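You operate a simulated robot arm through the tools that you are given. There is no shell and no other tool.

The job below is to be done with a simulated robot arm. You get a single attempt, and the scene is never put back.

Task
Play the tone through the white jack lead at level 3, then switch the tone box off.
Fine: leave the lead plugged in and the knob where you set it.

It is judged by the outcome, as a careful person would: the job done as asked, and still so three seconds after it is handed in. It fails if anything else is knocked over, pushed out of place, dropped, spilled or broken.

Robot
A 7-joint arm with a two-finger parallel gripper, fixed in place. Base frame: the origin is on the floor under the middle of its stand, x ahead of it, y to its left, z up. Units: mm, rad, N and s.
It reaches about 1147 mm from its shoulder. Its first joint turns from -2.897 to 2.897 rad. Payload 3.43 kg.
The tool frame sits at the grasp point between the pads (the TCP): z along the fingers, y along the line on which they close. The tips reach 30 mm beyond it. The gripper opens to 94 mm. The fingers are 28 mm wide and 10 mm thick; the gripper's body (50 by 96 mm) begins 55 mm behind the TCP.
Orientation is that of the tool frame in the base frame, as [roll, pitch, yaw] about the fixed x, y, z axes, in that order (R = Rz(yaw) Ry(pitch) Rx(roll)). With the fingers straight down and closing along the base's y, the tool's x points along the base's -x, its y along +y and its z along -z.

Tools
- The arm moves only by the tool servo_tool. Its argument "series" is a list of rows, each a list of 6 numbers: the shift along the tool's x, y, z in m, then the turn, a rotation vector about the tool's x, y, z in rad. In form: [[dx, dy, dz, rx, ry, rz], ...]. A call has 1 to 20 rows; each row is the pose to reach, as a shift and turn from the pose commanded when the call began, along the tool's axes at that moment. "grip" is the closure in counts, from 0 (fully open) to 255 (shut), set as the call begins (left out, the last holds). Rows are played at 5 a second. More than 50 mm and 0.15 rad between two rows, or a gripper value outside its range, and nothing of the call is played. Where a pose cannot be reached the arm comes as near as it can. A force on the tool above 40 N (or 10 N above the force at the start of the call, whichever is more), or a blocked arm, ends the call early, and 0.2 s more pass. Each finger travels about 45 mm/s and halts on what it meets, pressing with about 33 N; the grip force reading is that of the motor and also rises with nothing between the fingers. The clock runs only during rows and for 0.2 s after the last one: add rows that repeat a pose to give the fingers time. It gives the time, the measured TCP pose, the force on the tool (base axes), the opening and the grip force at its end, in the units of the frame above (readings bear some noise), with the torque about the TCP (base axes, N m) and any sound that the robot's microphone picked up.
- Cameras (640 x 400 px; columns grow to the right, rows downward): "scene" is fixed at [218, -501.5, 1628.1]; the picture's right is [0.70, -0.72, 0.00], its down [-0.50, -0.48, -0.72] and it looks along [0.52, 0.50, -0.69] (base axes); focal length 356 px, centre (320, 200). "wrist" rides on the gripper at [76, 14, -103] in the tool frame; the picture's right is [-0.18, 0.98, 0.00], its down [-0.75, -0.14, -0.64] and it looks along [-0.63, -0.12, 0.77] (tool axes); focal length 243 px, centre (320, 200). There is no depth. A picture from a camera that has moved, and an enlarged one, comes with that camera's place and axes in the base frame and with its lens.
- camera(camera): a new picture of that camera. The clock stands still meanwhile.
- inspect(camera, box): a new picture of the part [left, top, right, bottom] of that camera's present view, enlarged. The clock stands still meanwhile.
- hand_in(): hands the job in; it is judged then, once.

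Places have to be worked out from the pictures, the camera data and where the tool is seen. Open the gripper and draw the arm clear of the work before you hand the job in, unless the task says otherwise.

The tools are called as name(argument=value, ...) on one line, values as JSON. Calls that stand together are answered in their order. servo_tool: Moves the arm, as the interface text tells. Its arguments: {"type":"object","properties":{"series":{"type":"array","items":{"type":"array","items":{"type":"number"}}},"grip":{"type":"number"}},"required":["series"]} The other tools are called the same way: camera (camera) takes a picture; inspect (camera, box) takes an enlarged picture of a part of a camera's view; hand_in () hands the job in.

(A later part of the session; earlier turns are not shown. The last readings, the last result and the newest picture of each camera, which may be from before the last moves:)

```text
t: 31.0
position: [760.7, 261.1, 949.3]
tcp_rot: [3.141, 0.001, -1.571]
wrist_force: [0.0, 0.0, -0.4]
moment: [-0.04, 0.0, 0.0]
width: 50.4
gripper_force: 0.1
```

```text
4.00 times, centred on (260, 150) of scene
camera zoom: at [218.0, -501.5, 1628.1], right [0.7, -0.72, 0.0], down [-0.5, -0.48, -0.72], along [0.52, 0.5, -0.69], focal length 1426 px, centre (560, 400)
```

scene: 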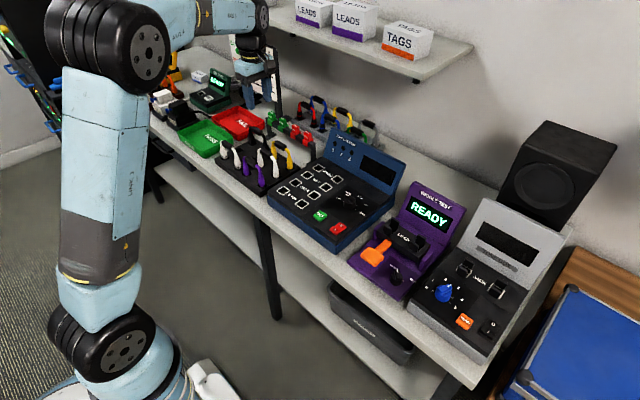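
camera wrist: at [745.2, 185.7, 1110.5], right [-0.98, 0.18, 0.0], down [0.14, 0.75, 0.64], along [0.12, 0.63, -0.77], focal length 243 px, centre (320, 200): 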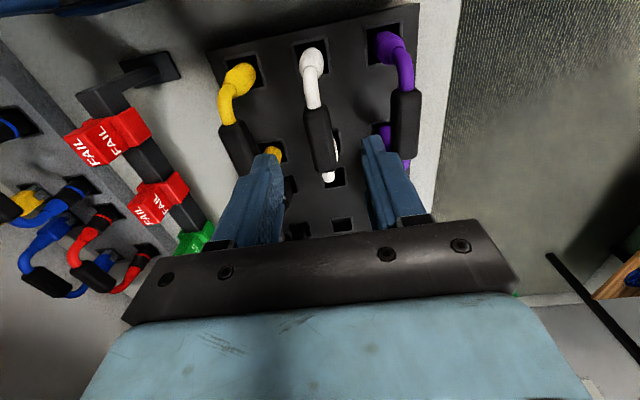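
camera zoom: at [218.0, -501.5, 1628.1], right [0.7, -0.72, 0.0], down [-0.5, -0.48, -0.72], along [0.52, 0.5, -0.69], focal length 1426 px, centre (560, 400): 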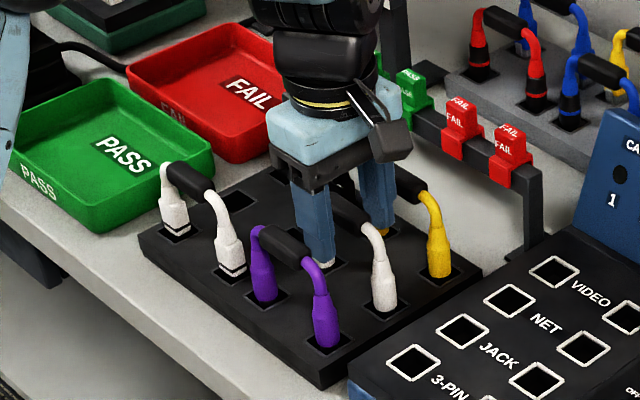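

Handle lies between the pads with no contact yet. I close the gripper on it.

servo_tool(series=[[0, 0, 0, 0, 0, 0], [0, 0, 0, 0, 0, 0], [0, 0, 0, 0, 0, 0], [0, 0, 0, 0, 0, 0], [0, 0, 0, 0, 0, 0]], grip=255)

```text
t: 32.2
position: [759.6, 260.8, 951.2]
tcp_rot: [3.141, 0.0, -1.571]
wrist_force: [-0.3, 0.1, -0.3]
moment: [0.01, -0.04, 0.03]
width: 21.8
gripper_force: 32.5
```

It grips at 21.8 mm with hardly any side load. I lift straight up slowly.

servo_tool(series=[[0, 0, -0.005, 0, 0, 0], [0, 0, -0.01, 0, 0, 0], [0, 0, -0.02, 0, 0, 0], [0, 0, -0.03, 0, 0, 0], [0, 0, -0.04, 0, 0, 0], [0, 0, -0.05, 0, 0, 0], [0, 0, -0.05, 0, 0, 0]])

camera(camera="wrist")

inspect(camera="scene", box=[210, 90, 310, 190])

```text
t: 33.8
position: [760.8, 261.4, 1000.2]
tcp_rot: [3.139, 0.0, -1.571]
wrist_force: [-0.7, 0.1, -0.4]
moment: [0.01, -0.03, -0.04]
width: 22.0
gripper_force: 33.5
```

```text
taken
camera wrist: at [746.0, 185.7, 1102.5], right [-0.98, 0.18, 0.0], down [0.14, 0.75, 0.64], along [0.12, 0.63, -0.77], focal length 243 px, centre (320, 200)
```

wrist: 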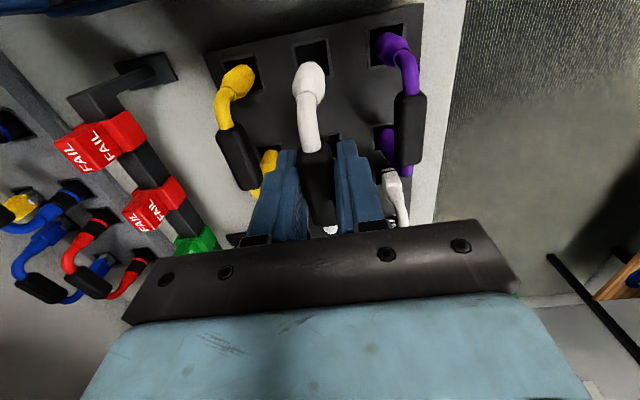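

```text
4.00 times, centred on (260, 140) of scene
camera zoom: at [218.0, -501.5, 1628.1], right [0.7, -0.72, 0.0], down [-0.5, -0.48, -0.72], along [0.52, 0.5, -0.69], focal length 1426 px, centre (560, 440)
```

zoom: 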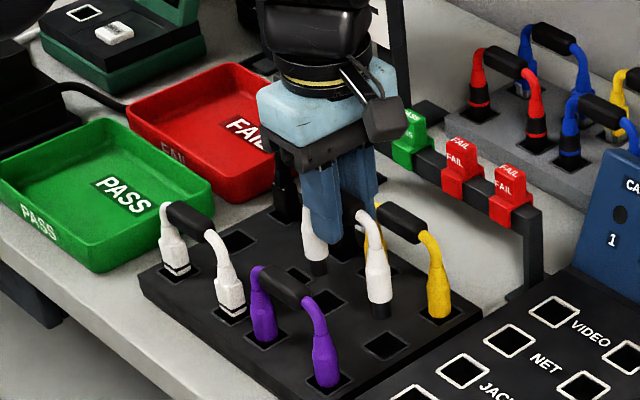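

The lead came up cleanly with black plug ends showing. I lift further and check the plug tips.

servo_tool(series=[[0, 0, -0.03, 0, 0, 0], [0, 0, -0.06, 0, 0, 0], [0, 0, -0.09, 0, 0, 0], [0, 0, -0.12, 0, 0, 0], [0, 0, -0.15, 0, 0, 0], [0, 0, -0.15, 0, 0, 0]])

inspect(camera="scene", box=[220, 60, 310, 150])

inspect(camera="wrist", box=[220, 20, 420, 220])

```text
t: 35.2
position: [759.7, 261.3, 1149.6]
tcp_rot: [3.141, 0.001, -1.572]
wrist_force: [-0.1, -0.4, -1.2]
moment: [0.0, -0.03, 0.02]
width: 21.5
gripper_force: 33.0
```

```text
4.44 times, centred on (265, 105) of scene
camera zoom: at [218.0, -501.5, 1628.1], right [0.7, -0.72, 0.0], down [-0.5, -0.48, -0.72], along [0.52, 0.5, -0.69], focal length 1584 px, centre (564, 622)
```

zoom: 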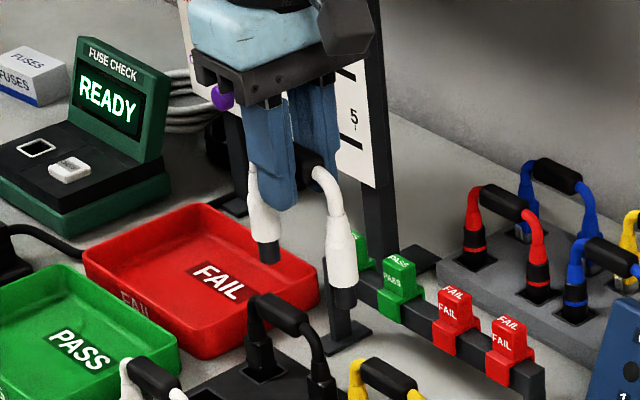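

```text
2.00 times, centred on (320, 120) of wrist
camera zoom: at [744.6, 185.1, 1253.2], right [-0.98, 0.18, 0.0], down [0.14, 0.75, 0.64], along [0.12, 0.63, -0.77], focal length 485 px, centre (320, 360)
```

zoom: 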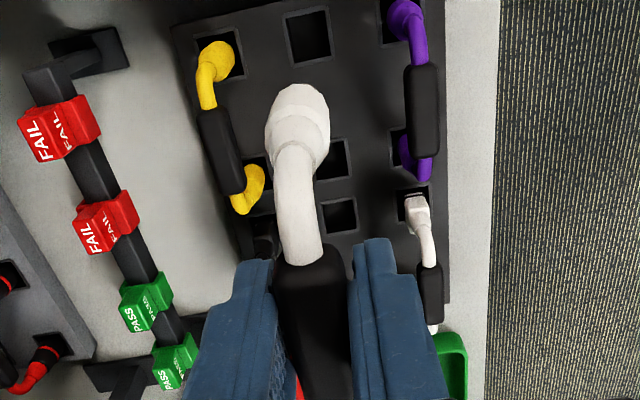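

The barrel is round and tapered. I take a closer look at the plug tips and also at the remaining white lead in the far brown rack, to be sure of the type.

inspect(camera="scene", box=[250, 75, 290, 110])

inspect(camera="scene", box=[140, 60, 230, 130])

inspect(camera="scene", box=[215, 130, 255, 175])

inspect(camera="scene", box=[300, 90, 380, 145])

```text
11.43 times, centred on (270, 92) of scene
camera zoom: at [218.0, -501.5, 1628.1], right [0.7, -0.72, 0.0], down [-0.5, -0.48, -0.72], along [0.52, 0.5, -0.69], focal length 4074 px, centre (891, 1429)
```

zoom: 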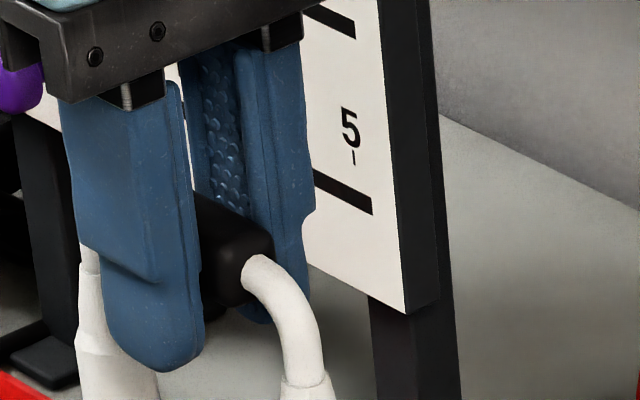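

```text
5.71 times, centred on (185, 95) of scene
camera zoom: at [218.0, -501.5, 1628.1], right [0.7, -0.72, 0.0], down [-0.5, -0.48, -0.72], along [0.52, 0.5, -0.69], focal length 2037 px, centre (1091, 800)
```

zoom: 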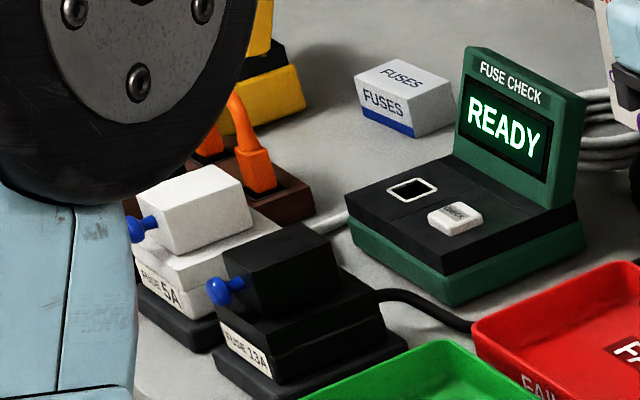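

```text
8.89 times, centred on (235, 152) of scene
camera zoom: at [218.0, -501.5, 1628.1], right [0.7, -0.72, 0.0], down [-0.5, -0.48, -0.72], along [0.52, 0.5, -0.69], focal length 3168 px, centre (1076, 622)
```

zoom: 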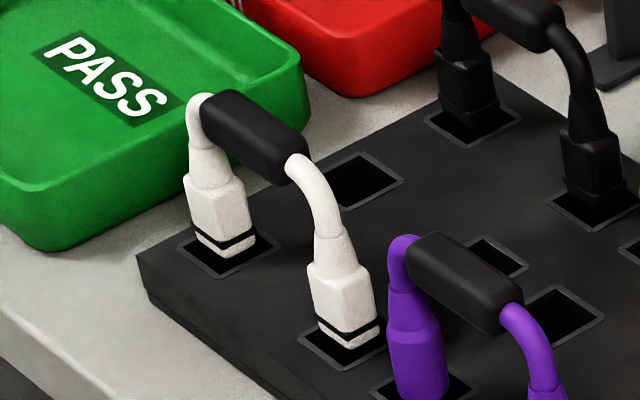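

```text
7.27 times, centred on (340, 118) of scene
camera zoom: at [218.0, -501.5, 1628.1], right [0.7, -0.72, 0.0], down [-0.5, -0.48, -0.72], along [0.52, 0.5, -0.69], focal length 2592 px, centre (174, 800)
```

zoom: 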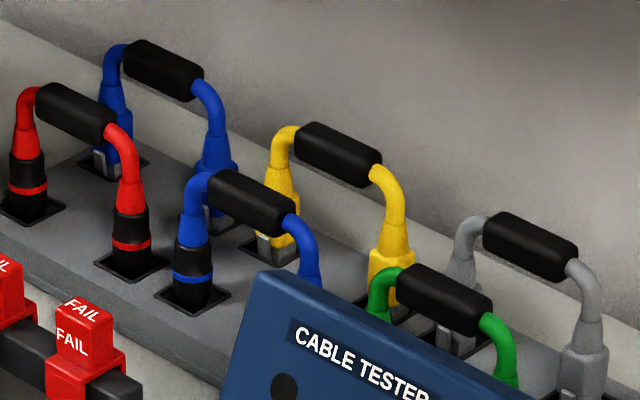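

The held lead is the only white one with jack-type tapered round barrels (the boxy banded pair is video; the far rack is power). I carry it at z≈1150, with plug tips about 86 mm below the TCP, to above the JACK sockets.

servo_tool(series=[[0.02, 0, 0, 0, 0, 0], [0.055, -0.002, 0, 0, 0, 0], [0.092, -0.006, 0, 0, 0, 0], [0.13, -0.01, 0, 0, 0, 0], [0.168, -0.014, 0, 0, 0, 0], [0.206, -0.018, 0, 0, 0, 0], [0.244, -0.021, 0, 0, 0, 0], [0.282, -0.024, 0, 0, 0, 0], [0.32, -0.027, 0, 0, 0, 0], [0.358, -0.03, 0, 0, 0, 0], [0.396, -0.034, 0, 0, 0, 0], [0.434, -0.037, 0, 0, 0, 0], [0.472, -0.041, 0, 0, 0, 0], [0.51, -0.044, 0, 0, 0, 0], [0.548, -0.047, 0, 0, 0, 0], [0.586, -0.05, 0, 0, 0, 0], [0.624, -0.053, 0, 0, 0, 0], [0.66, -0.056, 0, 0, 0, 0], [0.69, -0.06, 0, 0, 0, 0], [0.701, -0.06, 0, 0, 0, 0]])

servo_tool(series=[[0, 0, 0, 0, 0, 0]])

camera(camera="wrist")

camera(camera="scene")

```text
t: 39.4
position: [820.0, -440.1, 1150.2]
tcp_rot: [-3.142, 0.001, -1.571]
wrist_force: [0.6, 1.0, -1.9]
moment: [-0.05, 0.01, 0.0]
width: 21.7
gripper_force: 33.3
```

```text
t: 39.8
position: [820.1, -439.8, 1150.3]
tcp_rot: [3.141, -0.001, -1.571]
wrist_force: [-0.4, 0.3, -0.5]
moment: [0.03, -0.01, 0.04]
width: 21.4
gripper_force: 33.0
```

```text
taken
camera wrist: at [804.9, -516.2, 1253.2], right [-0.98, 0.18, 0.0], down [0.14, 0.75, 0.64], along [0.12, 0.63, -0.77], focal length 243 px, centre (320, 200)
```

wrist: 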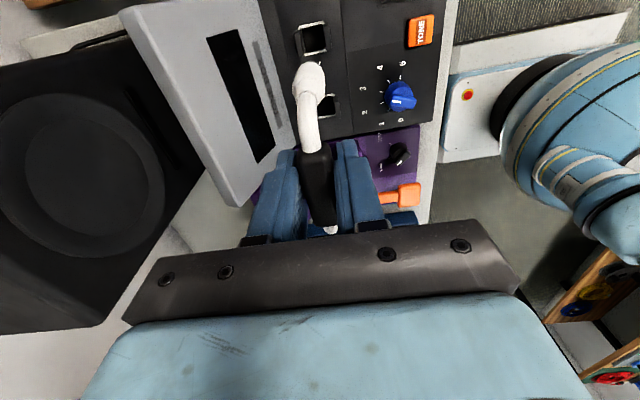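

```text
taken
```

scene: 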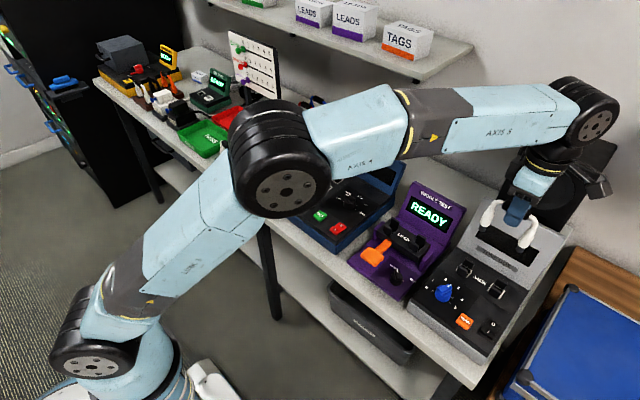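

The lead hangs level above the sockets. I zoom in with both cameras to measure the offset between plugs and sockets.

inspect(camera="wrist", box=[260, 10, 380, 130])

inspect(camera="scene", box=[450, 180, 570, 310])

```text
3.33 times, centred on (320, 70) of wrist
camera zoom: at [804.9, -516.2, 1253.2], right [-0.98, 0.18, 0.0], down [0.14, 0.75, 0.64], along [0.12, 0.63, -0.77], focal length 809 px, centre (320, 633)
```

zoom: 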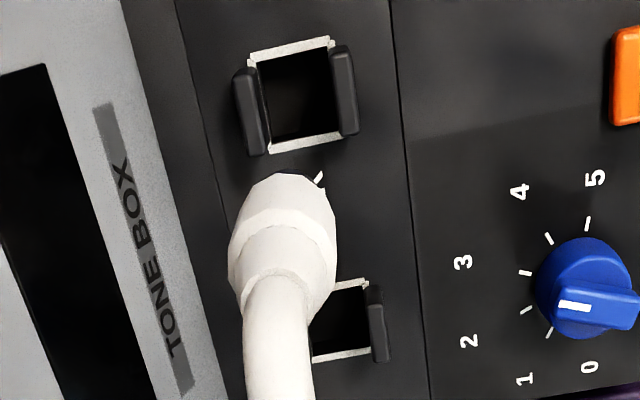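

```text
3.08 times, centred on (510, 245) of scene
camera zoom: at [218.0, -501.5, 1628.1], right [0.7, -0.72, 0.0], down [-0.5, -0.48, -0.72], along [0.52, 0.5, -0.69], focal length 1097 px, centre (-265, 62)
```

zoom: 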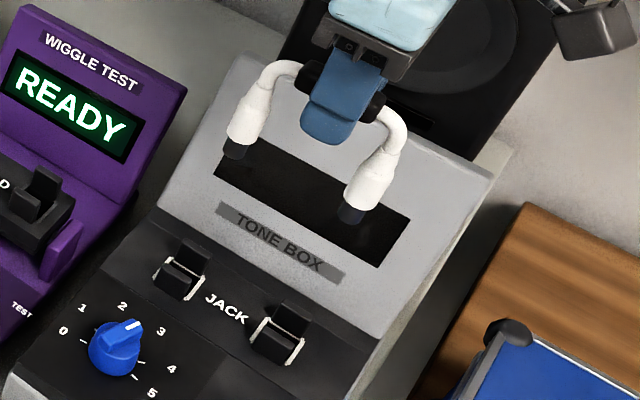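

Sockets come out at about [819, -480] and [821, -401], and the plugs at y≈-480/-401, so the lead is nearly aligned. I lower to about 15 mm above the guide blocks and look again.

servo_tool(series=[[0.0002, 0, 0.02, 0, 0, 0], [0.0005, 0, 0.04, 0, 0, 0], [0.0005, 0, 0.06, 0, 0, 0], [0.0005, 0, 0.08, 0, 0, 0], [0.0005, 0, 0.095, 0, 0, 0], [0.0005, 0, 0.105, 0, 0, 0], [0.0005, 0, 0.105, 0, 0, 0]])

camera(camera="wrist")

inspect(camera="wrist", box=[250, 0, 390, 140])

inspect(camera="scene", box=[440, 210, 540, 310])

```text
t: 41.4
position: [822.1, -440.6, 1045.0]
tcp_rot: [3.141, -0.001, -1.569]
wrist_force: [-0.5, 0.0, -0.8]
moment: [0.02, 0.0, -0.01]
width: 22.1
gripper_force: 33.3
```

```text
taken
camera wrist: at [806.3, -516.6, 1147.3], right [-0.98, 0.18, 0.0], down [0.14, 0.75, 0.64], along [0.12, 0.63, -0.77], focal length 243 px, centre (320, 200)
```

wrist: 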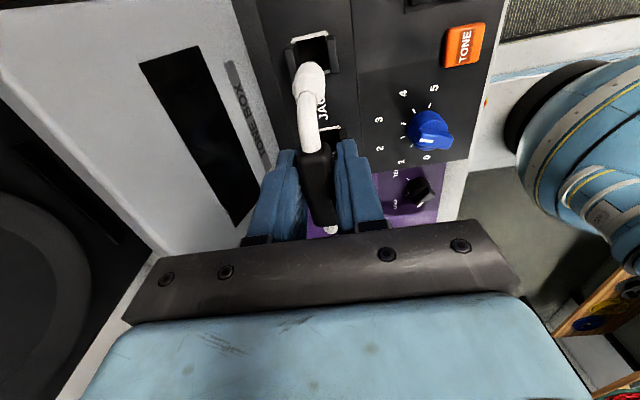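

```text
2.86 times, centred on (320, 70) of wrist
camera zoom: at [806.3, -516.6, 1147.3], right [-0.98, 0.18, 0.0], down [0.14, 0.75, 0.64], along [0.12, 0.63, -0.77], focal length 693 px, centre (320, 571)
```

zoom: 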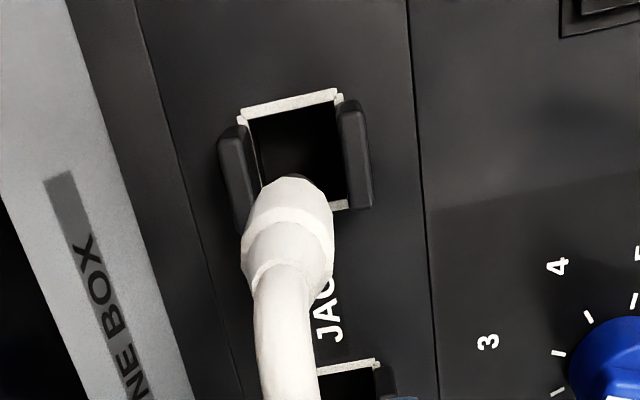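

```text
4.00 times, centred on (490, 260) of scene
camera zoom: at [218.0, -501.5, 1628.1], right [0.7, -0.72, 0.0], down [-0.5, -0.48, -0.72], along [0.52, 0.5, -0.69], focal length 1426 px, centre (-360, -40)
```

zoom: 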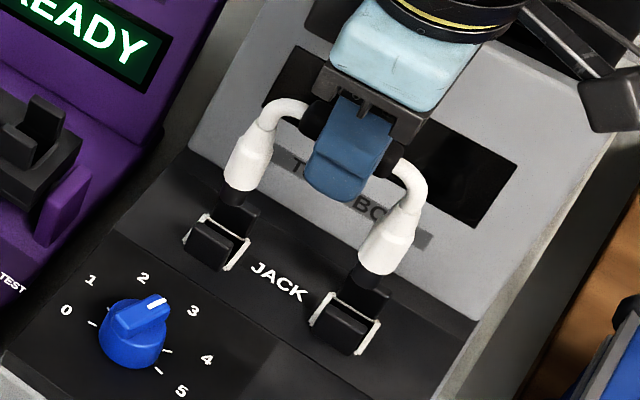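

Relative to the tool, the socket is within about 0.2 mm in x and about 1 mm in y of the plug. I descend slowly, watching for contact.

servo_tool(series=[[0, 0, 0.005, 0, 0, 0], [0, 0, 0.01, 0, 0, 0], [0, 0, 0.015, 0, 0, 0], [0, 0, 0.02, 0, 0, 0], [0, 0, 0.025, 0, 0, 0], [0, 0, 0.025, 0, 0, 0]])

inspect(camera="wrist", box=[250, 0, 390, 140])

inspect(camera="scene", box=[440, 210, 540, 310])

```text
t: 42.8
position: [820.9, -440.8, 1018.8]
tcp_rot: [-3.141, 0.0, -1.571]
wrist_force: [-0.1, 0.0, -0.8]
moment: [-0.02, 0.0, 0.02]
width: 21.8
gripper_force: 33.1
```

```text
2.86 times, centred on (320, 70) of wrist
camera zoom: at [806.1, -516.6, 1123.1], right [-0.98, 0.18, 0.0], down [0.14, 0.75, 0.64], along [0.12, 0.63, -0.77], focal length 693 px, centre (320, 571)
```

zoom: 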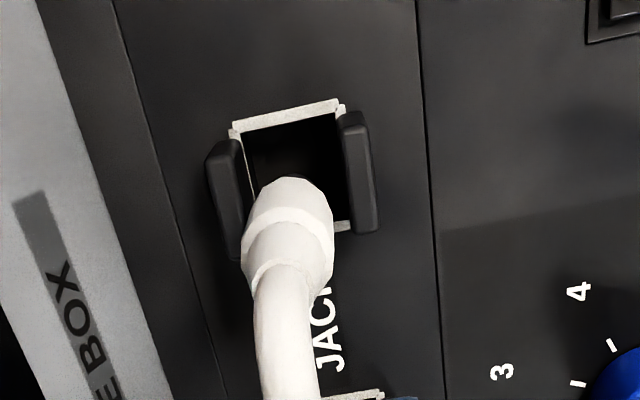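

```text
4.00 times, centred on (490, 260) of scene
camera zoom: at [218.0, -501.5, 1628.1], right [0.7, -0.72, 0.0], down [-0.5, -0.48, -0.72], along [0.52, 0.5, -0.69], focal length 1426 px, centre (-360, -40)
```

zoom: 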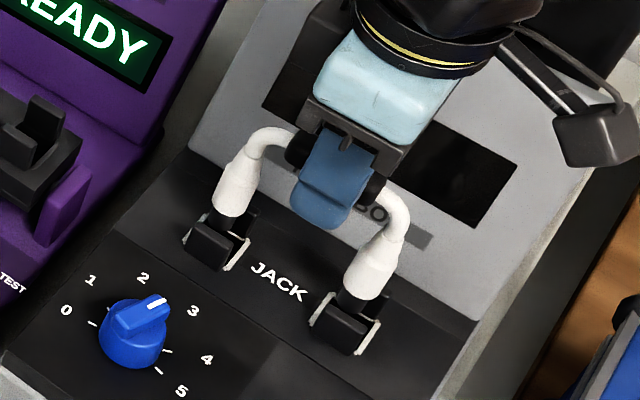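

The plugs are entering between the guide blocks with no force. I continue down in small steps.

servo_tool(series=[[0, 0, 0.003, 0, 0, 0], [0, 0, 0.006, 0, 0, 0], [0, 0, 0.009, 0, 0, 0], [0, 0, 0.012, 0, 0, 0], [0, 0, 0.015, 0, 0, 0], [0, 0, 0.015, 0, 0, 0]])

inspect(camera="wrist", box=[250, 0, 390, 140])

inspect(camera="scene", box=[440, 210, 540, 310])

```text
t: 44.2
position: [820.1, -441.0, 1005.4]
tcp_rot: [3.141, 0.001, -1.57]
wrist_force: [0.0, 0.5, -1.6]
moment: [-0.04, -0.01, -0.01]
width: 21.8
gripper_force: 33.2
```

```text
2.86 times, centred on (320, 70) of wrist
camera zoom: at [806.1, -516.9, 1107.8], right [-0.98, 0.18, 0.0], down [0.14, 0.75, 0.64], along [0.12, 0.63, -0.77], focal length 693 px, centre (320, 571)
```

zoom: 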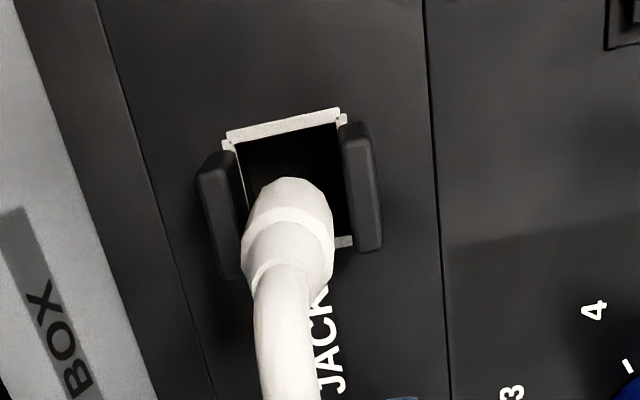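

```text
4.00 times, centred on (490, 260) of scene
camera zoom: at [218.0, -501.5, 1628.1], right [0.7, -0.72, 0.0], down [-0.5, -0.48, -0.72], along [0.52, 0.5, -0.69], focal length 1426 px, centre (-360, -40)
```

zoom: 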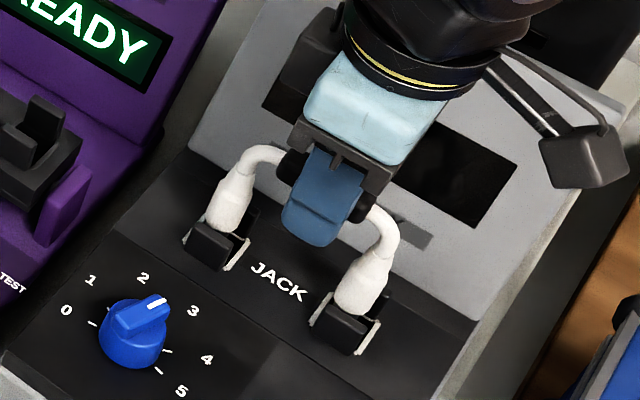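

Still no contact; plug ends are about at panel level and centred in the frames. I continue down gently.

servo_tool(series=[[0, 0, 0.002, 0, 0, 0], [0, 0, 0.004, 0, 0, 0], [0, 0, 0.006, 0, 0, 0], [0, 0, 0.008, 0, 0, 0], [0, 0, 0.01, 0, 0, 0], [0, 0, 0.01, 0, 0, 0]])

inspect(camera="wrist", box=[250, 0, 390, 140])

inspect(camera="scene", box=[450, 230, 530, 310])

```text
t: 45.6
position: [821.7, -439.1, 995.4]
tcp_rot: [-3.141, 0.001, -1.571]
wrist_force: [-0.2, -3.2, 2.5]
moment: [-0.26, 0.01, 0.0]
width: 21.7
gripper_force: 32.8
```

```text
2.86 times, centred on (320, 70) of wrist
camera zoom: at [806.4, -516.1, 1098.5], right [-0.98, 0.18, 0.0], down [0.14, 0.75, 0.64], along [0.12, 0.63, -0.77], focal length 693 px, centre (320, 571)
```

zoom: 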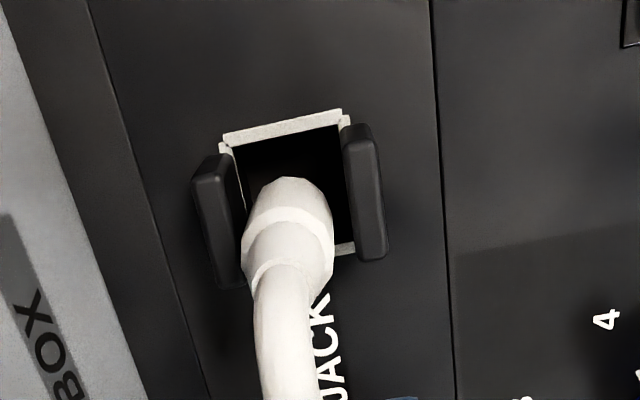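

```text
5.00 times, centred on (490, 270) of scene
camera zoom: at [218.0, -501.5, 1628.1], right [0.7, -0.72, 0.0], down [-0.5, -0.48, -0.72], along [0.52, 0.5, -0.69], focal length 1782 px, centre (-530, -150)
```

zoom: 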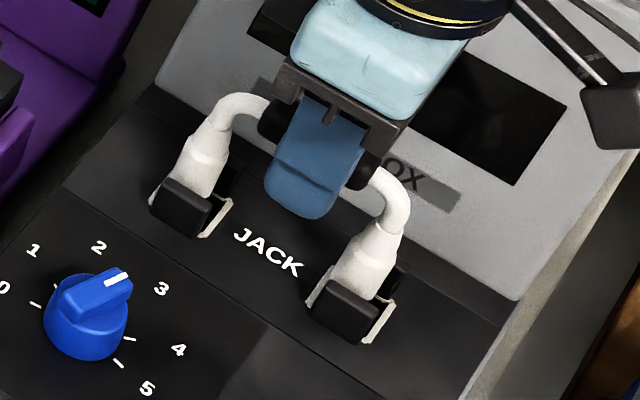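

A slight -y force (3 N) says the plugs touch the +y side, so I shift 1 mm toward -y and continue down in 1.5 mm steps.

servo_tool(series=[[0.0006, 0, 0, 0, 0, 0], [0.0012, 0, 0, 0, 0, 0], [0.0012, 0, 0, 0, 0, 0]])

servo_tool(series=[[0, 0, 0.0015, 0, 0, 0], [0, 0, 0.003, 0, 0, 0], [0, 0, 0.0045, 0, 0, 0], [0, 0, 0.006, 0, 0, 0], [0, 0, 0.006, 0, 0, 0]])

inspect(camera="scene", box=[450, 230, 530, 310])

```text
t: 46.4
position: [821.2, -440.2, 996.7]
tcp_rot: [3.14, 0.0, -1.571]
wrist_force: [-0.7, 0.1, -0.4]
moment: [0.0, 0.02, 0.0]
width: 21.7
gripper_force: 33.1
```

```text
t: 47.6
position: [820.3, -442.0, 989.0]
tcp_rot: [3.141, 0.0, -1.57]
wrist_force: [0.0, -0.8, -0.3]
moment: [0.0, -0.02, 0.0]
width: 21.9
gripper_force: 32.7
```

```text
5.00 times, centred on (490, 270) of scene
camera zoom: at [218.0, -501.5, 1628.1], right [0.7, -0.72, 0.0], down [-0.5, -0.48, -0.72], along [0.52, 0.5, -0.69], focal length 1782 px, centre (-530, -150)
```

zoom: 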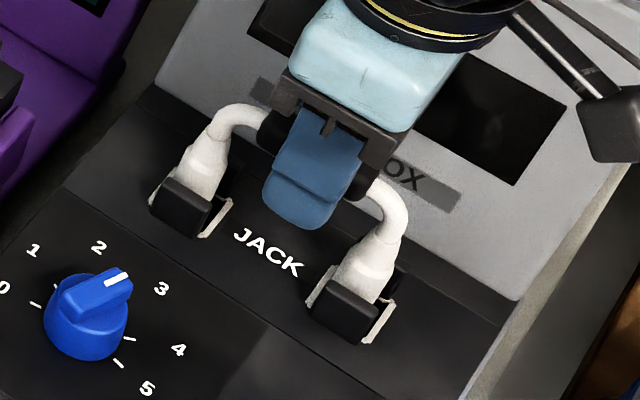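

The force vanished and the plugs slide freely. I continue down until they seat.

servo_tool(series=[[0, 0, 0.0015, 0, 0, 0], [0, 0, 0.003, 0, 0, 0], [0, 0, 0.0045, 0, 0, 0], [0, 0, 0.006, 0, 0, 0], [0, 0, 0.006, 0, 0, 0]])

servo_tool(series=[[0, 0, 0.001, 0, 0, 0], [0, 0, 0.002, 0, 0, 0], [0, 0, 0.003, 0, 0, 0], [0, 0, 0.004, 0, 0, 0], [0, 0, 0.004, 0, 0, 0]])

inspect(camera="scene", box=[450, 230, 530, 310])

inspect(camera="wrist", box=[250, 0, 390, 140])

```text
t: 48.8
position: [820.4, -441.0, 987.6]
tcp_rot: [-3.137, -0.005, -1.572]
wrist_force: [5.2, -4.8, 38.1]
moment: [0.03, -0.15, 0.0]
width: 21.9
gripper_force: 33.1
```

```text
t: 49.2
position: [821.8, -442.5, 987.7]
tcp_rot: [-3.137, -0.004, -1.57]
wrist_force: [0.4, -0.5, 6.2]
moment: [0.1, -0.03, -0.01]
width: 22.0
gripper_force: 32.8
stopped in row 2: the force on the tool passed its limit at 49 N (the readings are from after the stop); the commanded pose is now the measured one
```

```text
5.00 times, centred on (490, 270) of scene
camera zoom: at [218.0, -501.5, 1628.1], right [0.7, -0.72, 0.0], down [-0.5, -0.48, -0.72], along [0.52, 0.5, -0.69], focal length 1782 px, centre (-530, -150)
```

zoom: 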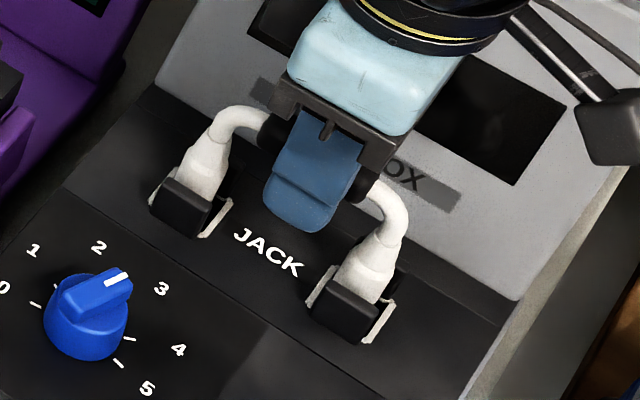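

```text
2.86 times, centred on (320, 70) of wrist
camera zoom: at [806.2, -517.6, 1090.3], right [-0.98, 0.18, -0.01], down [0.14, 0.76, 0.64], along [0.12, 0.63, -0.77], focal length 693 px, centre (320, 571)
```

zoom: 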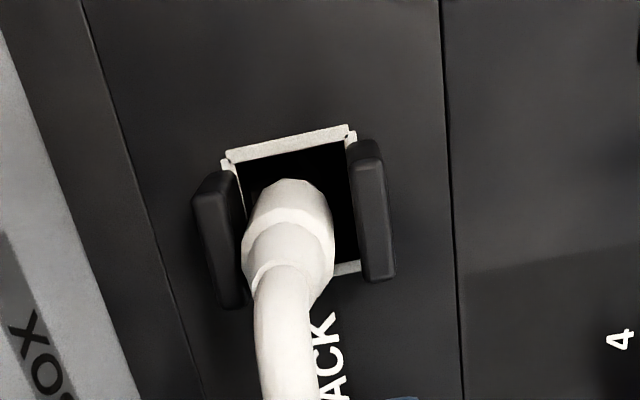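

The descent stopped evenly on both plugs at TCP z≈987.6, with almost no moment, which suggests both plugs are bottomed together. I zoom in to check the seating.

inspect(camera="wrist", box=[285, 35, 345, 105])

inspect(camera="scene", box=[480, 260, 510, 300])

inspect(camera="scene", box=[450, 245, 490, 285])

```text
5.71 times, centred on (315, 70) of wrist
camera zoom: at [806.2, -517.6, 1090.3], right [-0.98, 0.18, -0.01], down [0.14, 0.76, 0.64], along [0.12, 0.63, -0.77], focal length 1386 px, centre (349, 943)
```

zoom: 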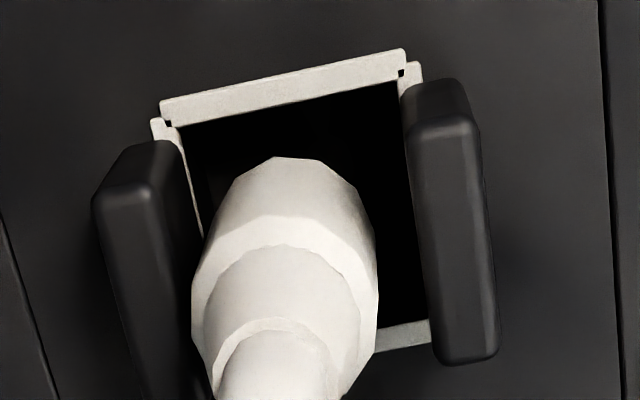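

```text
10.00 times, centred on (495, 280) of scene
camera zoom: at [218.0, -501.5, 1628.1], right [0.7, -0.72, 0.0], down [-0.5, -0.48, -0.72], along [0.52, 0.5, -0.69], focal length 3564 px, centre (-1430, -600)
```

zoom: 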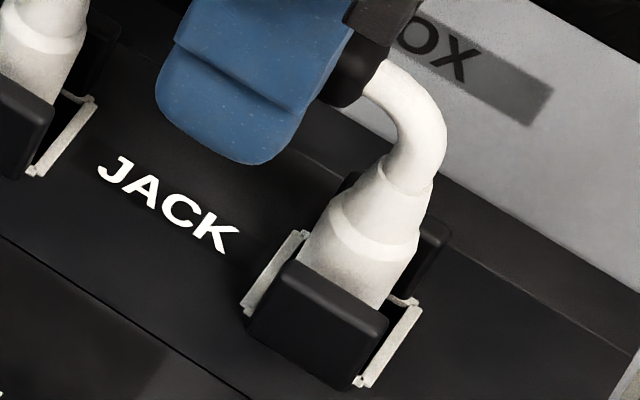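

```text
10.00 times, centred on (470, 265) of scene
camera zoom: at [218.0, -501.5, 1628.1], right [0.7, -0.72, 0.0], down [-0.5, -0.48, -0.72], along [0.52, 0.5, -0.69], focal length 3564 px, centre (-1180, -450)
```

zoom: 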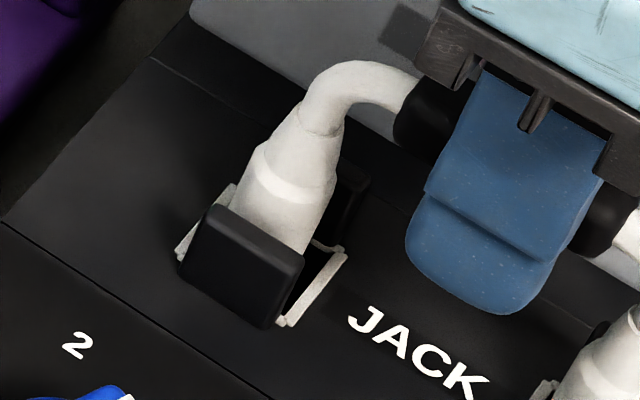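

The plugs sit centred in both frames, barrels down at panel level. I release the handle, opening just enough, and see whether the lead stays put.

servo_tool(series=[[0, 0, 0, 0, 0, 0], [0, 0, 0, 0, 0, 0], [0, 0, 0, 0, 0, 0], [0, 0, 0, 0, 0, 0]], grip=119)

servo_tool(series=[[0, 0, -0.015, 0, 0, 0], [0, 0, -0.03, 0, 0, 0], [0, 0, -0.05, 0, 0, 0], [0, 0, -0.08, 0, 0, 0], [0, 0, -0.12, 0, 0, 0], [0, 0, -0.16, 0, 0, 0], [0, 0, -0.16, 0, 0, 0]])

camera(camera="wrist")

inspect(camera="scene", box=[440, 210, 540, 310])

inspect(camera="wrist", box=[240, 20, 400, 200])

```text
t: 50.2
position: [822.9, -441.5, 985.2]
tcp_rot: [-3.139, -0.003, -1.572]
wrist_force: [0.5, -0.5, 0.7]
moment: [-0.02, 0.04, 0.01]
width: 50.2
gripper_force: 0.0
```

```text
t: 51.8
position: [818.6, -440.3, 1148.9]
tcp_rot: [-3.141, -0.003, -1.57]
wrist_force: [-0.8, 0.4, 0.2]
moment: [0.0, 0.03, 0.0]
width: 50.1
gripper_force: 0.1
```

```text
taken
camera wrist: at [804.9, -515.7, 1251.9], right [-0.98, 0.18, 0.0], down [0.14, 0.76, 0.64], along [0.12, 0.63, -0.77], focal length 243 px, centre (320, 200)
```

wrist: 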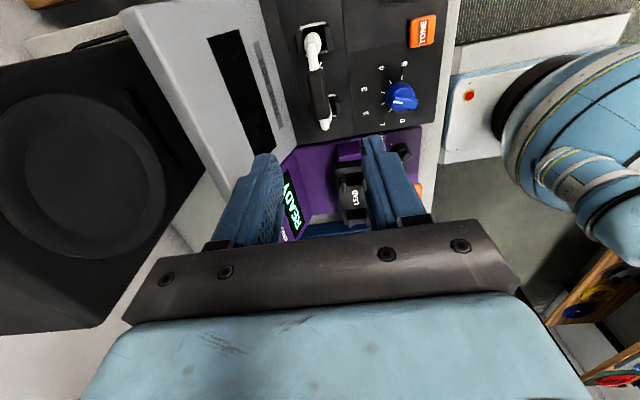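

```text
4.00 times, centred on (490, 260) of scene
camera zoom: at [218.0, -501.5, 1628.1], right [0.7, -0.72, 0.0], down [-0.5, -0.48, -0.72], along [0.52, 0.5, -0.69], focal length 1426 px, centre (-360, -40)
```

zoom: 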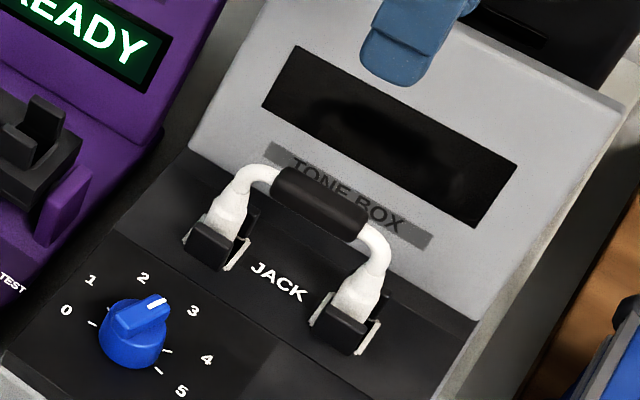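

```text
2.22 times, centred on (320, 110) of wrist
camera zoom: at [804.9, -515.7, 1251.9], right [-0.98, 0.18, 0.0], down [0.14, 0.76, 0.64], along [0.12, 0.63, -0.77], focal length 539 px, centre (320, 400)
```

zoom: 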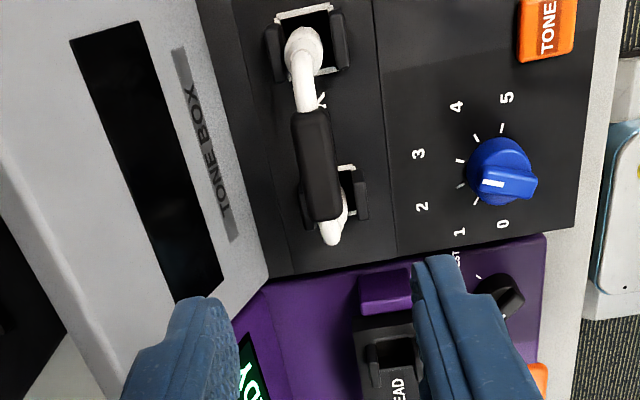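

The lead stands in both sockets on its own. Next I close the fingers and go above the rocker's I side, which I place at about [707, -511.5].

servo_tool(series=[[0.018, 0.028, 0, 0, 0, 0], [0.036, 0.056, 0, 0, 0, 0], [0.054, 0.085, 0, 0, 0, 0], [0.0712, 0.1126, 0, 0, 0, 0], [0.0712, 0.1126, 0.04, 0, 0, 0], [0.0712, 0.1126, 0.08, 0, 0, 0], [0.0712, 0.1126, 0.12, 0, 0, 0], [0.0712, 0.1126, 0.149, 0, 0, 0], [0.0712, 0.1126, 0.149, 0, 0, 0]], grip=255)

camera(camera="wrist")

inspect(camera="wrist", box=[240, 40, 400, 200])

inspect(camera="scene", box=[440, 250, 540, 350])

```text
t: 53.8
position: [709.7, -514.4, 996.9]
tcp_rot: [-3.138, -0.003, -1.571]
wrist_force: [-0.1, 0.2, 0.2]
moment: [-0.01, -0.02, 0.0]
width: 0.1
gripper_force: 33.0
```

```text
taken
camera wrist: at [694.6, -589.7, 1100.1], right [-0.98, 0.18, 0.0], down [0.14, 0.76, 0.64], along [0.12, 0.63, -0.77], focal length 243 px, centre (320, 200)
```

wrist: 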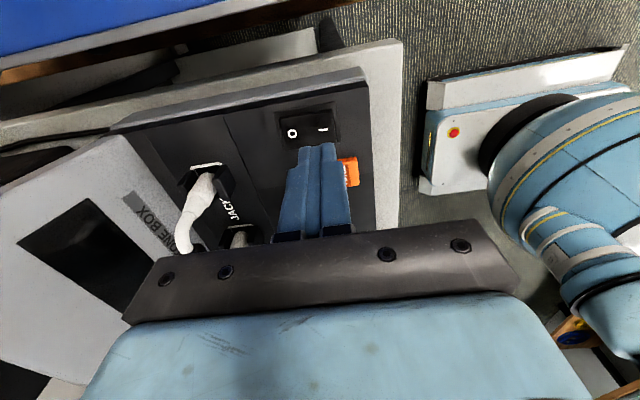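

```text
2.50 times, centred on (320, 120) of wrist
camera zoom: at [694.6, -589.7, 1100.1], right [-0.98, 0.18, 0.0], down [0.14, 0.76, 0.64], along [0.12, 0.63, -0.77], focal length 606 px, centre (320, 400)
```

zoom: 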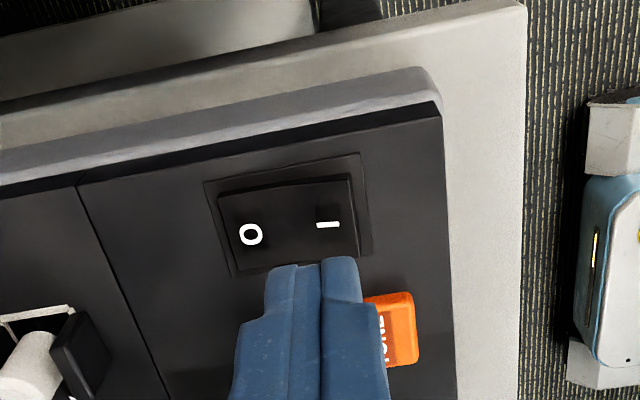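

```text
4.00 times, centred on (490, 300) of scene
camera zoom: at [218.0, -501.5, 1628.1], right [0.7, -0.72, 0.0], down [-0.5, -0.48, -0.72], along [0.52, 0.5, -0.69], focal length 1426 px, centre (-360, -200)
```

zoom: 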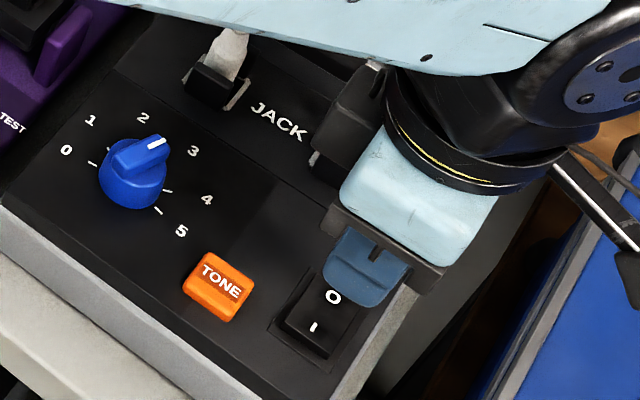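

The I mark lies about 2 mm in -x and 2 mm in +y of the tool axis. I correct that and descend to just above the rocker.

servo_tool(series=[[-0.001, 0.0015, 0.01, 0, 0, 0], [-0.002, 0.003, 0.02, 0, 0, 0], [-0.002, 0.003, 0.03, 0, 0, 0], [-0.002, 0.003, 0.036, 0, 0, 0], [-0.002, 0.003, 0.036, 0, 0, 0]])

inspect(camera="wrist", box=[240, 80, 400, 240])

inspect(camera="scene", box=[460, 280, 520, 350])

```text
t: 55.0
position: [706.0, -512.4, 961.2]
tcp_rot: [-3.138, -0.003, -1.571]
wrist_force: [0.1, 0.3, 0.3]
moment: [0.0, 0.01, 0.02]
width: 0.0
gripper_force: 33.3
```

```text
2.50 times, centred on (320, 160) of wrist
camera zoom: at [690.7, -588.1, 1063.5], right [-0.98, 0.18, 0.0], down [0.14, 0.76, 0.64], along [0.12, 0.63, -0.77], focal length 606 px, centre (320, 300)
```

zoom: 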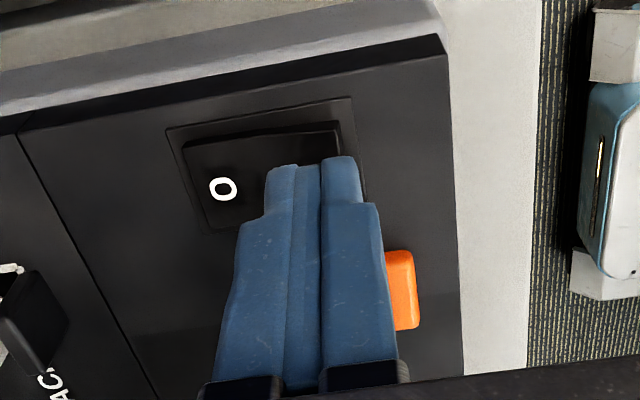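

```text
5.71 times, centred on (490, 315) of scene
camera zoom: at [218.0, -501.5, 1628.1], right [0.7, -0.72, 0.0], down [-0.5, -0.48, -0.72], along [0.52, 0.5, -0.69], focal length 2037 px, centre (-651, -457)
```

zoom: 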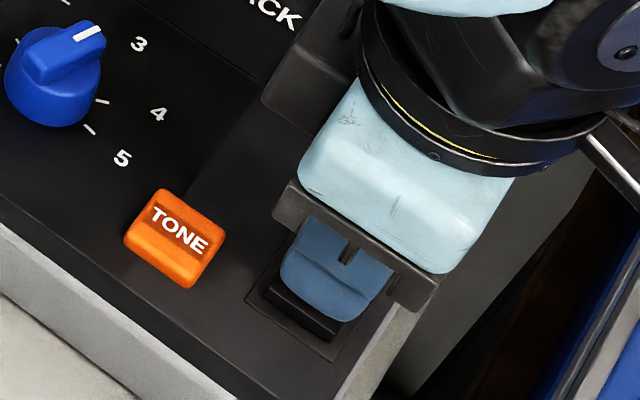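

The tip is over the I half. I press down in small steps.

servo_tool(series=[[0, 0, 0.002, 0, 0, 0], [0, 0, 0.004, 0, 0, 0], [0, 0, 0.006, 0, 0, 0], [0, 0, 0.006, 0, 0, 0]])

servo_tool(series=[[0, 0, 0.001, 0, 0, 0], [0, 0, 0.002, 0, 0, 0], [0, 0, 0.003, 0, 0, 0], [0, 0, 0.003, 0, 0, 0]])

inspect(camera="scene", box=[440, 200, 560, 350])

```text
t: 56.0
position: [706.4, -512.3, 954.0]
tcp_rot: [-3.139, -0.004, -1.57]
wrist_force: [0.0, 0.3, 0.0]
moment: [0.01, 0.0, -0.01]
width: 0.0
gripper_force: 32.8
```

```text
t: 57.0
position: [706.8, -510.7, 951.3]
tcp_rot: [-3.14, -0.004, -1.571]
wrist_force: [0.1, -0.6, 0.2]
moment: [0.0, 0.01, -0.04]
width: 0.0
gripper_force: 33.1
```

```text
2.67 times, centred on (500, 275) of scene
camera zoom: at [218.0, -501.5, 1628.1], right [0.7, -0.72, 0.0], down [-0.5, -0.48, -0.72], along [0.52, 0.5, -0.69], focal length 950 px, centre (-160, 0)
```

zoom: 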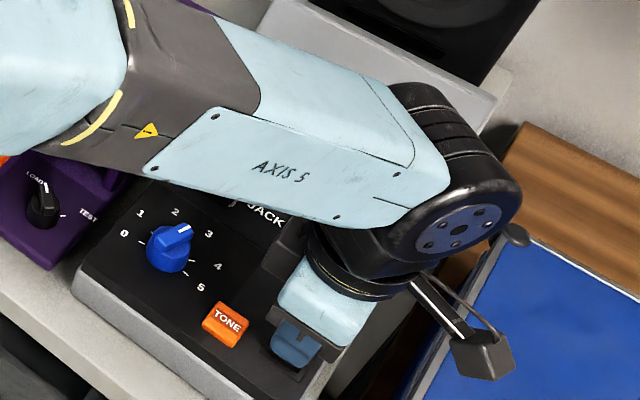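

No contact yet at tip z≈921. I keep pressing down in 1.5 mm steps.

servo_tool(series=[[0, 0, 0.0015, 0, 0, 0], [0, 0, 0.003, 0, 0, 0], [0, 0, 0.003, 0, 0, 0]])

servo_tool(series=[[0, 0, 0.0015, 0, 0, 0], [0, 0, 0.003, 0, 0, 0], [0, 0, 0.003, 0, 0, 0]])

inspect(camera="wrist", box=[240, 80, 400, 240])

```text
t: 57.8
position: [706.2, -509.9, 948.6]
tcp_rot: [-3.138, -0.003, -1.572]
wrist_force: [-0.5, -0.4, 0.2]
moment: [0.0, 0.01, -0.02]
width: 0.0
gripper_force: 33.0
```

```text
t: 58.6
position: [706.7, -511.6, 947.8]
tcp_rot: [-3.137, -0.004, -1.572]
wrist_force: [-1.0, 3.5, 15.8]
moment: [0.22, -0.1, 0.03]
width: 0.1
gripper_force: 33.2
```

```text
2.50 times, centred on (320, 160) of wrist
camera zoom: at [690.7, -587.0, 1050.7], right [-0.98, 0.18, -0.01], down [0.14, 0.76, 0.64], along [0.12, 0.63, -0.77], focal length 606 px, centre (320, 300)
```

zoom: 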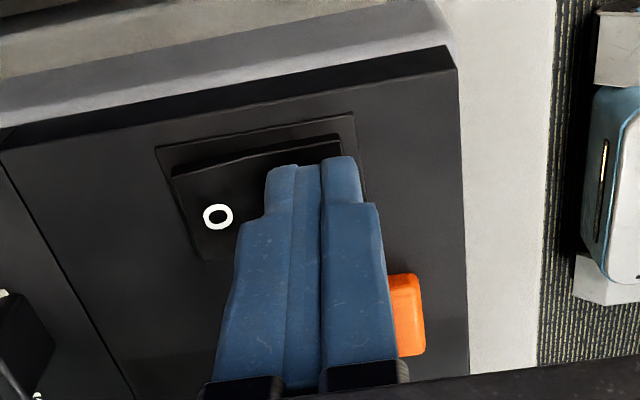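

Contact at tip z≈917 with 16 N. I push a little further to tip the rocker.

servo_tool(series=[[0, 0, 0.001, 0, 0, 0], [0, 0, 0.002, 0, 0, 0], [0, 0, 0.003, 0, 0, 0], [0, 0, 0.003, 0, 0, 0]])

inspect(camera="wrist", box=[240, 80, 400, 240])

```text
t: 59.4
position: [707.7, -512.9, 948.5]
tcp_rot: [-3.135, -0.009, -1.57]
wrist_force: [-6.3, 3.3, 8.2]
moment: [0.23, 0.11, 0.13]
width: 0.0
gripper_force: 32.9
stopped in row 3: the force on the tool passed its limit at 42 N (the readings are from after the stop); the commanded pose is now the measured one
```

```text
2.50 times, centred on (320, 160) of wrist
camera zoom: at [691.0, -587.1, 1051.0], right [-0.98, 0.18, -0.01], down [0.14, 0.76, 0.64], along [0.12, 0.63, -0.77], focal length 606 px, centre (320, 300)
```

zoom: 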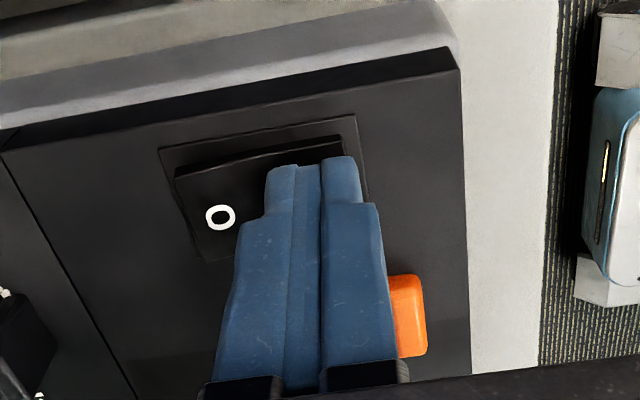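

It reached 42 N. I rise to see the rocker and whether the display lit up, straightening the small tilt on the way.

servo_tool(series=[[0, 0, -0.02, 0, 0, 0], [0, 0, -0.05, -0.003, 0, 0], [0, 0, -0.08, -0.006, 0, 0], [0, 0, -0.11, -0.006, 0, 0], [0, 0, -0.11, -0.006, 0, 0]])

camera(camera="wrist")

inspect(camera="wrist", box=[220, 40, 380, 180])

inspect(camera="scene", box=[440, 200, 560, 350])

```text
t: 60.6
position: [706.9, -510.2, 1058.2]
tcp_rot: [-3.141, -0.005, -1.572]
wrist_force: [-0.4, -0.6, 0.9]
moment: [-0.01, 0.04, 0.01]
width: 0.2
gripper_force: 33.1
```

```text
taken
camera wrist: at [691.4, -586.0, 1160.6], right [-0.98, 0.18, 0.0], down [0.14, 0.76, 0.64], along [0.12, 0.63, -0.77], focal length 243 px, centre (320, 200)
```

wrist: 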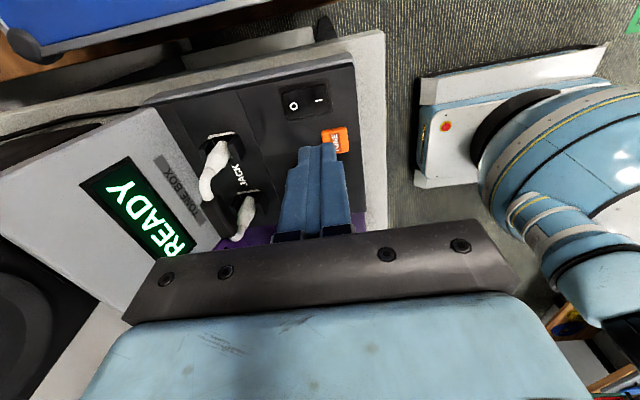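

```text
2.86 times, centred on (300, 110) of wrist
camera zoom: at [691.4, -586.0, 1160.6], right [-0.98, 0.18, 0.0], down [0.14, 0.76, 0.64], along [0.12, 0.63, -0.77], focal length 693 px, centre (377, 457)
```

zoom: 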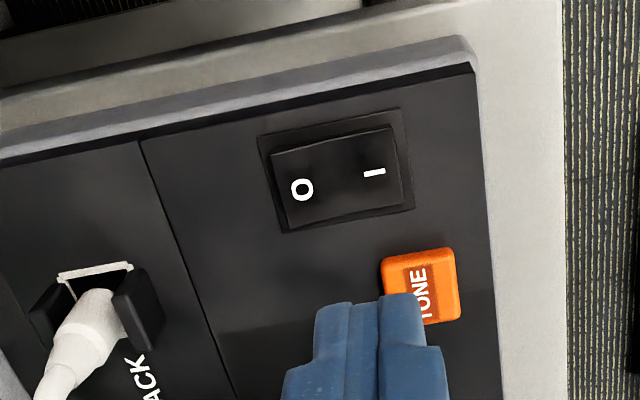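

```text
2.67 times, centred on (500, 275) of scene
camera zoom: at [218.0, -501.5, 1628.1], right [0.7, -0.72, 0.0], down [-0.5, -0.48, -0.72], along [0.52, 0.5, -0.69], focal length 950 px, centre (-160, 0)
```

zoom: 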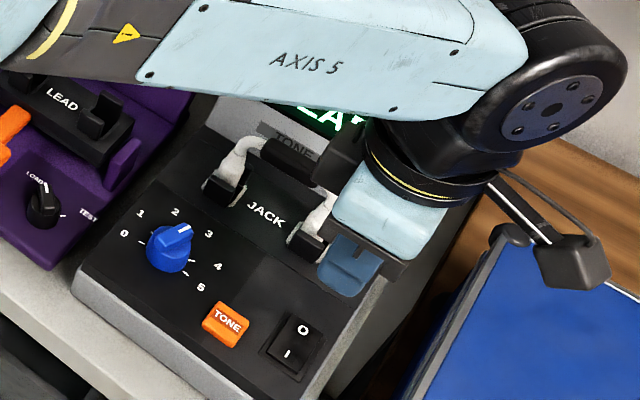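

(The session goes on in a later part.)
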